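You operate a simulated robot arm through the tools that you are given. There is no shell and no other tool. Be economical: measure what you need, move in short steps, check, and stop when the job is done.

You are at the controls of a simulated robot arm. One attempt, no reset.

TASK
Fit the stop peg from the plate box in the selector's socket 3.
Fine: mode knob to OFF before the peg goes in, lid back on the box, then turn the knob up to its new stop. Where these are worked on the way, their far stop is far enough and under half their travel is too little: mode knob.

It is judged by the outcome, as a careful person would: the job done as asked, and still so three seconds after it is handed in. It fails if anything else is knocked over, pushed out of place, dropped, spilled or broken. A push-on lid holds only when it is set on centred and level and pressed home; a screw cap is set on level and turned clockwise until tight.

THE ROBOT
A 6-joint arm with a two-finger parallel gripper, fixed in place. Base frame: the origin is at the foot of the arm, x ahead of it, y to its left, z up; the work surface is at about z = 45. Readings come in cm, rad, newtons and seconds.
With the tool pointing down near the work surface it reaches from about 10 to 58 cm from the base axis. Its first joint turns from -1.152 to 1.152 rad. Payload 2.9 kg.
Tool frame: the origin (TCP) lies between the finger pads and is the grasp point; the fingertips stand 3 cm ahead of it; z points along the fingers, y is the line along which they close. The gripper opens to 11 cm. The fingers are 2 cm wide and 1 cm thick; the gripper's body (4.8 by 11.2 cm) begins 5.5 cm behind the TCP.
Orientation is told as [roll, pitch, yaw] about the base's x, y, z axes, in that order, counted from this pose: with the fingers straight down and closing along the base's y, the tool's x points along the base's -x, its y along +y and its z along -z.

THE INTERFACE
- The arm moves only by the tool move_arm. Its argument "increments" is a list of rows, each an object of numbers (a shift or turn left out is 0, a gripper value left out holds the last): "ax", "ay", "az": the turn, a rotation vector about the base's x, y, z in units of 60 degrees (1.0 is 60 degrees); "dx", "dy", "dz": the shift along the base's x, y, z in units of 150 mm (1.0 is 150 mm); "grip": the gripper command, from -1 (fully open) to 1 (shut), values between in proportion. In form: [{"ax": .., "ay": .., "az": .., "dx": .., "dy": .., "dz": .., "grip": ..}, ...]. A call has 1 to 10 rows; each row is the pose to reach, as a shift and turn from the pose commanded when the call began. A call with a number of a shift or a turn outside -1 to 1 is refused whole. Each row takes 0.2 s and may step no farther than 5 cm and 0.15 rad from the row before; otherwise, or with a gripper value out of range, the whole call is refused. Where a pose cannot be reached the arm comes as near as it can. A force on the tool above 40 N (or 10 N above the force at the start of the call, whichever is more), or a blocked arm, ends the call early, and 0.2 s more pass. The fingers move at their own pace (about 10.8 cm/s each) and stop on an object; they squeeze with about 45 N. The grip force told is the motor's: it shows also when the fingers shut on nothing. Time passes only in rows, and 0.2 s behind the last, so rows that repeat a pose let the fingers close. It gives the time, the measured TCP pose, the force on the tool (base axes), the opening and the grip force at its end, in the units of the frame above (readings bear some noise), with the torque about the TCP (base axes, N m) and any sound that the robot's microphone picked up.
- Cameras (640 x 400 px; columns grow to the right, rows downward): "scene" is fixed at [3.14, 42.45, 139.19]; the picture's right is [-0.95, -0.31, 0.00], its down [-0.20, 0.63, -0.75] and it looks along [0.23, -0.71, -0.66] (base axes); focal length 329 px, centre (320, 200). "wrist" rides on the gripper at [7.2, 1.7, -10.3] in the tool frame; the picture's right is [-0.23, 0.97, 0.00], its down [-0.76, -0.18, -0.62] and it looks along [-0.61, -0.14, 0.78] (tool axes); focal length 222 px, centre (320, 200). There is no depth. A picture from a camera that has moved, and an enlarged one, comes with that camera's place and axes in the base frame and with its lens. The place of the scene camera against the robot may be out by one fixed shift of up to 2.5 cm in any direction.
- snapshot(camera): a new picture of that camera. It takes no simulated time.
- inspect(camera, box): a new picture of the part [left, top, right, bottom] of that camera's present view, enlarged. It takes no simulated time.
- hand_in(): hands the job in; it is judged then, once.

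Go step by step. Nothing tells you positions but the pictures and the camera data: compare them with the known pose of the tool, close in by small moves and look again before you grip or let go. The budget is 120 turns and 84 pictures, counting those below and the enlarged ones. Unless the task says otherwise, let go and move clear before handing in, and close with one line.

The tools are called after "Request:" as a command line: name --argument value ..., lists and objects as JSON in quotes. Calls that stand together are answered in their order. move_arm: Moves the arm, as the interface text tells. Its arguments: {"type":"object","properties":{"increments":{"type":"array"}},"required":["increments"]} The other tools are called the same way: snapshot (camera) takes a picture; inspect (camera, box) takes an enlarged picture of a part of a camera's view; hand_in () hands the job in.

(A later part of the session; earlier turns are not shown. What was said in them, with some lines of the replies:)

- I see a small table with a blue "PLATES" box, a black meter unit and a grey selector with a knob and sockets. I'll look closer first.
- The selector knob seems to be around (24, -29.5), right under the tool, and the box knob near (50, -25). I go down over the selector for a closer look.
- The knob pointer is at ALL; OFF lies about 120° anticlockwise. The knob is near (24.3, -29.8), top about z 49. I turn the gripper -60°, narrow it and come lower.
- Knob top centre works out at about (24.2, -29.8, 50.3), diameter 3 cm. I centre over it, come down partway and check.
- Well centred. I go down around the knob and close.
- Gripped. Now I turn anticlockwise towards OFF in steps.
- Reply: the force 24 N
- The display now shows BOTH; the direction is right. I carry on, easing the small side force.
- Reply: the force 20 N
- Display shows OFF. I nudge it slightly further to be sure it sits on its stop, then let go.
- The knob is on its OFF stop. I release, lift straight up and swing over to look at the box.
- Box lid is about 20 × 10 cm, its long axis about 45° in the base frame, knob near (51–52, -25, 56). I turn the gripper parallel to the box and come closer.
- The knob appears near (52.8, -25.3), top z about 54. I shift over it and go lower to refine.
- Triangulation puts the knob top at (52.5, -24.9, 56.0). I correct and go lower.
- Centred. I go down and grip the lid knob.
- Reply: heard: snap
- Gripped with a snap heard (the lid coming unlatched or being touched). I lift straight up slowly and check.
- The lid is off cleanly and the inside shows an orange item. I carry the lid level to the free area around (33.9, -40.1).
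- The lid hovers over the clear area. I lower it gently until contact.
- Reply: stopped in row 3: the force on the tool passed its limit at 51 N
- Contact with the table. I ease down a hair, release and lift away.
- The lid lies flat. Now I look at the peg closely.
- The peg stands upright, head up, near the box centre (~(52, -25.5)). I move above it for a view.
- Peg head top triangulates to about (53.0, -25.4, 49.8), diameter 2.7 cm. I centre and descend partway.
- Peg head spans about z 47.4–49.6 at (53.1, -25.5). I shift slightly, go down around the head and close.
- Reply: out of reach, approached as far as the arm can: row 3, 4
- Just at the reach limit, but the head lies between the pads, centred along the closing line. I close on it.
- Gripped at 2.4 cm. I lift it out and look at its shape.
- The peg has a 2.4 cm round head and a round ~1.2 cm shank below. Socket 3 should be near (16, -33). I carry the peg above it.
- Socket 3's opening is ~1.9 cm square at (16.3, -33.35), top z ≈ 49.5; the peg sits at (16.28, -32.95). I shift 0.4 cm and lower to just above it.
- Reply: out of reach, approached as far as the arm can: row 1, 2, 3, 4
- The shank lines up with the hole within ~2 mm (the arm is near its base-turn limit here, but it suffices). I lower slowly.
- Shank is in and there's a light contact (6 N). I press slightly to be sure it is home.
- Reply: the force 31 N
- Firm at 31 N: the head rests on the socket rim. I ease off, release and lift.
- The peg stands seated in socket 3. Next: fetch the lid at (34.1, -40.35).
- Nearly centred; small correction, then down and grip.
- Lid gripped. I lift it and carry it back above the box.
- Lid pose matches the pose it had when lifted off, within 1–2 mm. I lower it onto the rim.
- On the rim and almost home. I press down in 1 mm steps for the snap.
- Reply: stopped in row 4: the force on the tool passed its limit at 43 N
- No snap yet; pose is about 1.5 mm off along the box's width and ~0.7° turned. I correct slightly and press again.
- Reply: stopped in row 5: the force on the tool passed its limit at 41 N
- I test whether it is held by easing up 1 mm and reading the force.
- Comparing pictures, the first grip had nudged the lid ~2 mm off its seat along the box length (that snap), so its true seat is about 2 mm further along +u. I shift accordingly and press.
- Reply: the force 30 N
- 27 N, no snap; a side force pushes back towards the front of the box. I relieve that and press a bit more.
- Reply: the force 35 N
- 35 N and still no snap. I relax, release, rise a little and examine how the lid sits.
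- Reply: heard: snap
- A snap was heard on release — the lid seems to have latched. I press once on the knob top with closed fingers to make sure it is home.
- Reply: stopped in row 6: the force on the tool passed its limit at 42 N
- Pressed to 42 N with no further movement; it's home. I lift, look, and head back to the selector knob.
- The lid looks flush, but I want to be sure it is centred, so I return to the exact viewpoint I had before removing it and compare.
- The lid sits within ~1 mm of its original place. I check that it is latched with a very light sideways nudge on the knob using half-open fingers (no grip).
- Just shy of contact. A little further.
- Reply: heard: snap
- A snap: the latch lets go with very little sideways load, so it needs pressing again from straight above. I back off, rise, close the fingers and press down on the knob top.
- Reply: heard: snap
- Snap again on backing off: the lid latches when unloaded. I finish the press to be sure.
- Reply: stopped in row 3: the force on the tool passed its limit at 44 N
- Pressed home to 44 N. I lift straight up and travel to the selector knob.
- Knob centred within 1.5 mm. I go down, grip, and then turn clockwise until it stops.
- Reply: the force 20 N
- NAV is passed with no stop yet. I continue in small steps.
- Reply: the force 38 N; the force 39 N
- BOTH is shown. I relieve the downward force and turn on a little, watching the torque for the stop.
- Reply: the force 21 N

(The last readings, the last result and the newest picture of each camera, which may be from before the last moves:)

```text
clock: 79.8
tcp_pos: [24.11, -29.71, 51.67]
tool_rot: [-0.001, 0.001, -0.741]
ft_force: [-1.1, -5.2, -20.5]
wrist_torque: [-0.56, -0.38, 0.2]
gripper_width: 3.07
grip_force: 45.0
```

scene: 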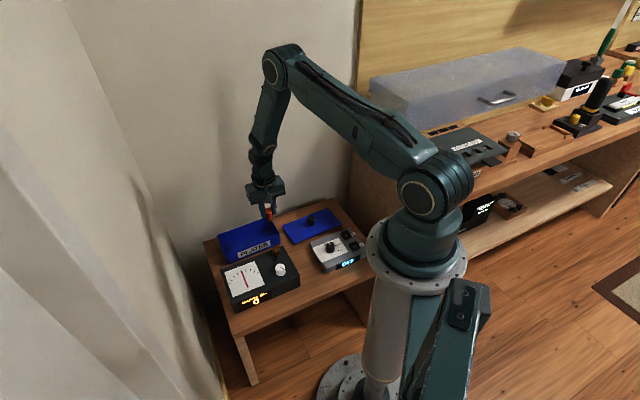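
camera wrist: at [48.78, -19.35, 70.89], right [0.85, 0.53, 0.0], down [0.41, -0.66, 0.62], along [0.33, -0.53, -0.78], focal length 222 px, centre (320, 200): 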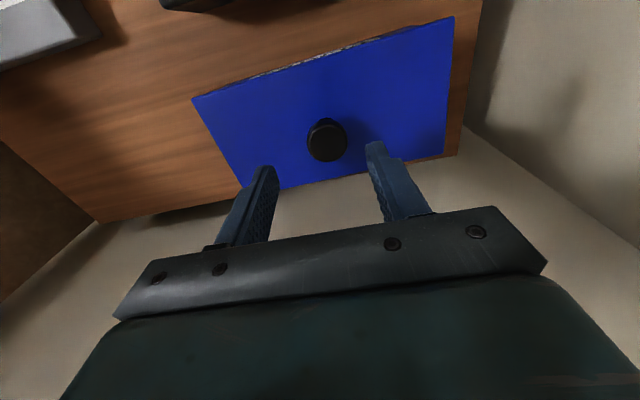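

Resistance begins (0.2 N m). One more small step to confirm.

Request:
move_arm --increments '[{"az": -0.03, "dz": -0.004}, {"az": -0.06, "dz": -0.005}]'

```text
clock: 80.4
tcp_pos: [24.06, -29.65, 51.74]
tool_rot: [-0.001, 0.002, -0.804]
ft_force: [-2.8, -6.1, -1.0]
wrist_torque: [0.2, 0.25, 0.29]
gripper_width: 3.05
grip_force: 44.3
```

Request:
move_arm --increments '[{"az": -0.04}, {"az": -0.08}]'

Request:
inspect --camera "scene" --box '[310, 210, 390, 270]'

Request:
inspect --camera "wrist" --box '[220, 90, 420, 215]'

```text
clock: 81.0
tcp_pos: [24.15, -29.86, 51.74]
tool_rot: [-0.002, 0.002, -0.887]
ft_force: [-2.9, -5.3, 3.7]
wrist_torque: [-0.23, 0.04, 0.74]
gripper_width: 3.05
grip_force: 45.5
```

```text
6.67 times, centred on (350, 240) of scene
camera zoom: at [3.13, 42.45, 139.19], right [-0.95, -0.31, 0.0], down [-0.2, 0.63, -0.75], along [0.23, -0.71, -0.66], focal length 2194 px, centre (120, -67)
```

zoom: 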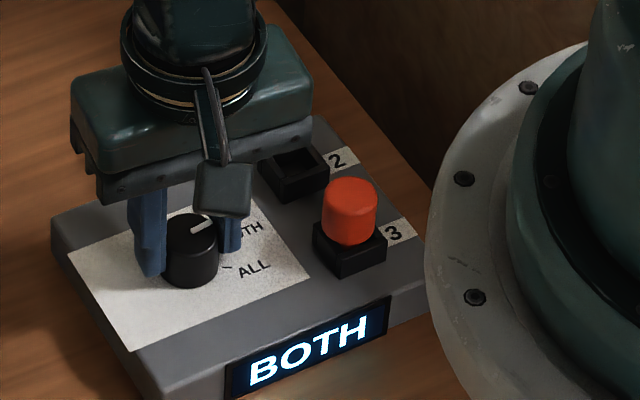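

```text
3.20 times, centred on (320, 152) of wrist
camera zoom: at [20.89, -23.18, 62.08], right [0.9, 0.44, 0.0], down [0.34, -0.7, 0.62], along [0.27, -0.56, -0.78], focal length 711 px, centre (320, 352)
```

zoom: 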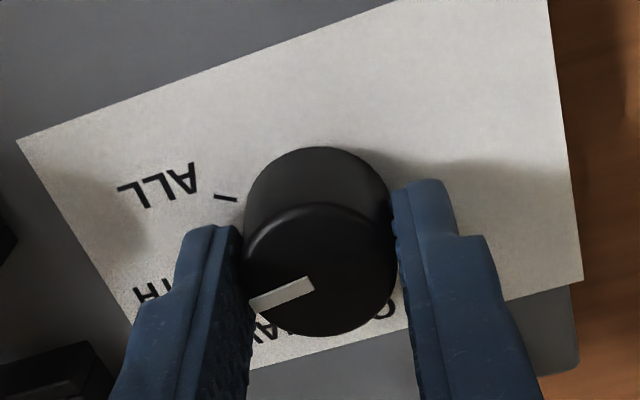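

Torque 0.74 N m: the knob is at its new stop, BOTH. I release, lift clear and verify.

Request:
move_arm --increments '[{"grip": 0.2}, {"grip": -0.1}, {"grip": -0.1}, {"dz": 0.2}, {"dz": 0.5}, {"dz": 0.8}, {"dz": 1.0}]'

Request:
inspect --camera "scene" --box '[200, 180, 380, 300]'

```text
clock: 82.6
tcp_pos: [24.09, -29.5, 66.78]
tool_rot: [-0.001, 0.004, -0.887]
ft_force: [-0.6, 0.1, -0.5]
wrist_torque: [0.01, 0.0, -0.02]
gripper_width: 6.05
grip_force: 0.1
```

```text
3.33 times, centred on (290, 240) of scene
camera zoom: at [3.14, 42.45, 139.19], right [-0.95, -0.31, 0.0], down [-0.2, 0.63, -0.75], along [0.23, -0.71, -0.66], focal length 1097 px, centre (420, 67)
```

zoom: 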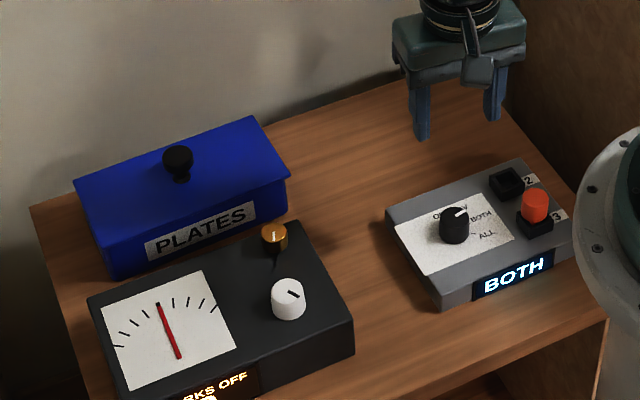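

The peg is in socket 3, the lid is on the box, the knob shows BOTH at its new stop, and the arm is clear. I hand in.

Request:
hand_in

```text
The job is handed in.
```

The job is handed in: I turned the knob to OFF, fitted the peg in socket 3, pressed the lid back on, then turned the knob up to its new stop at BOTH. The lid snapped into place and was pressed down to 44 N, but I didn't pull-test it after that last press.
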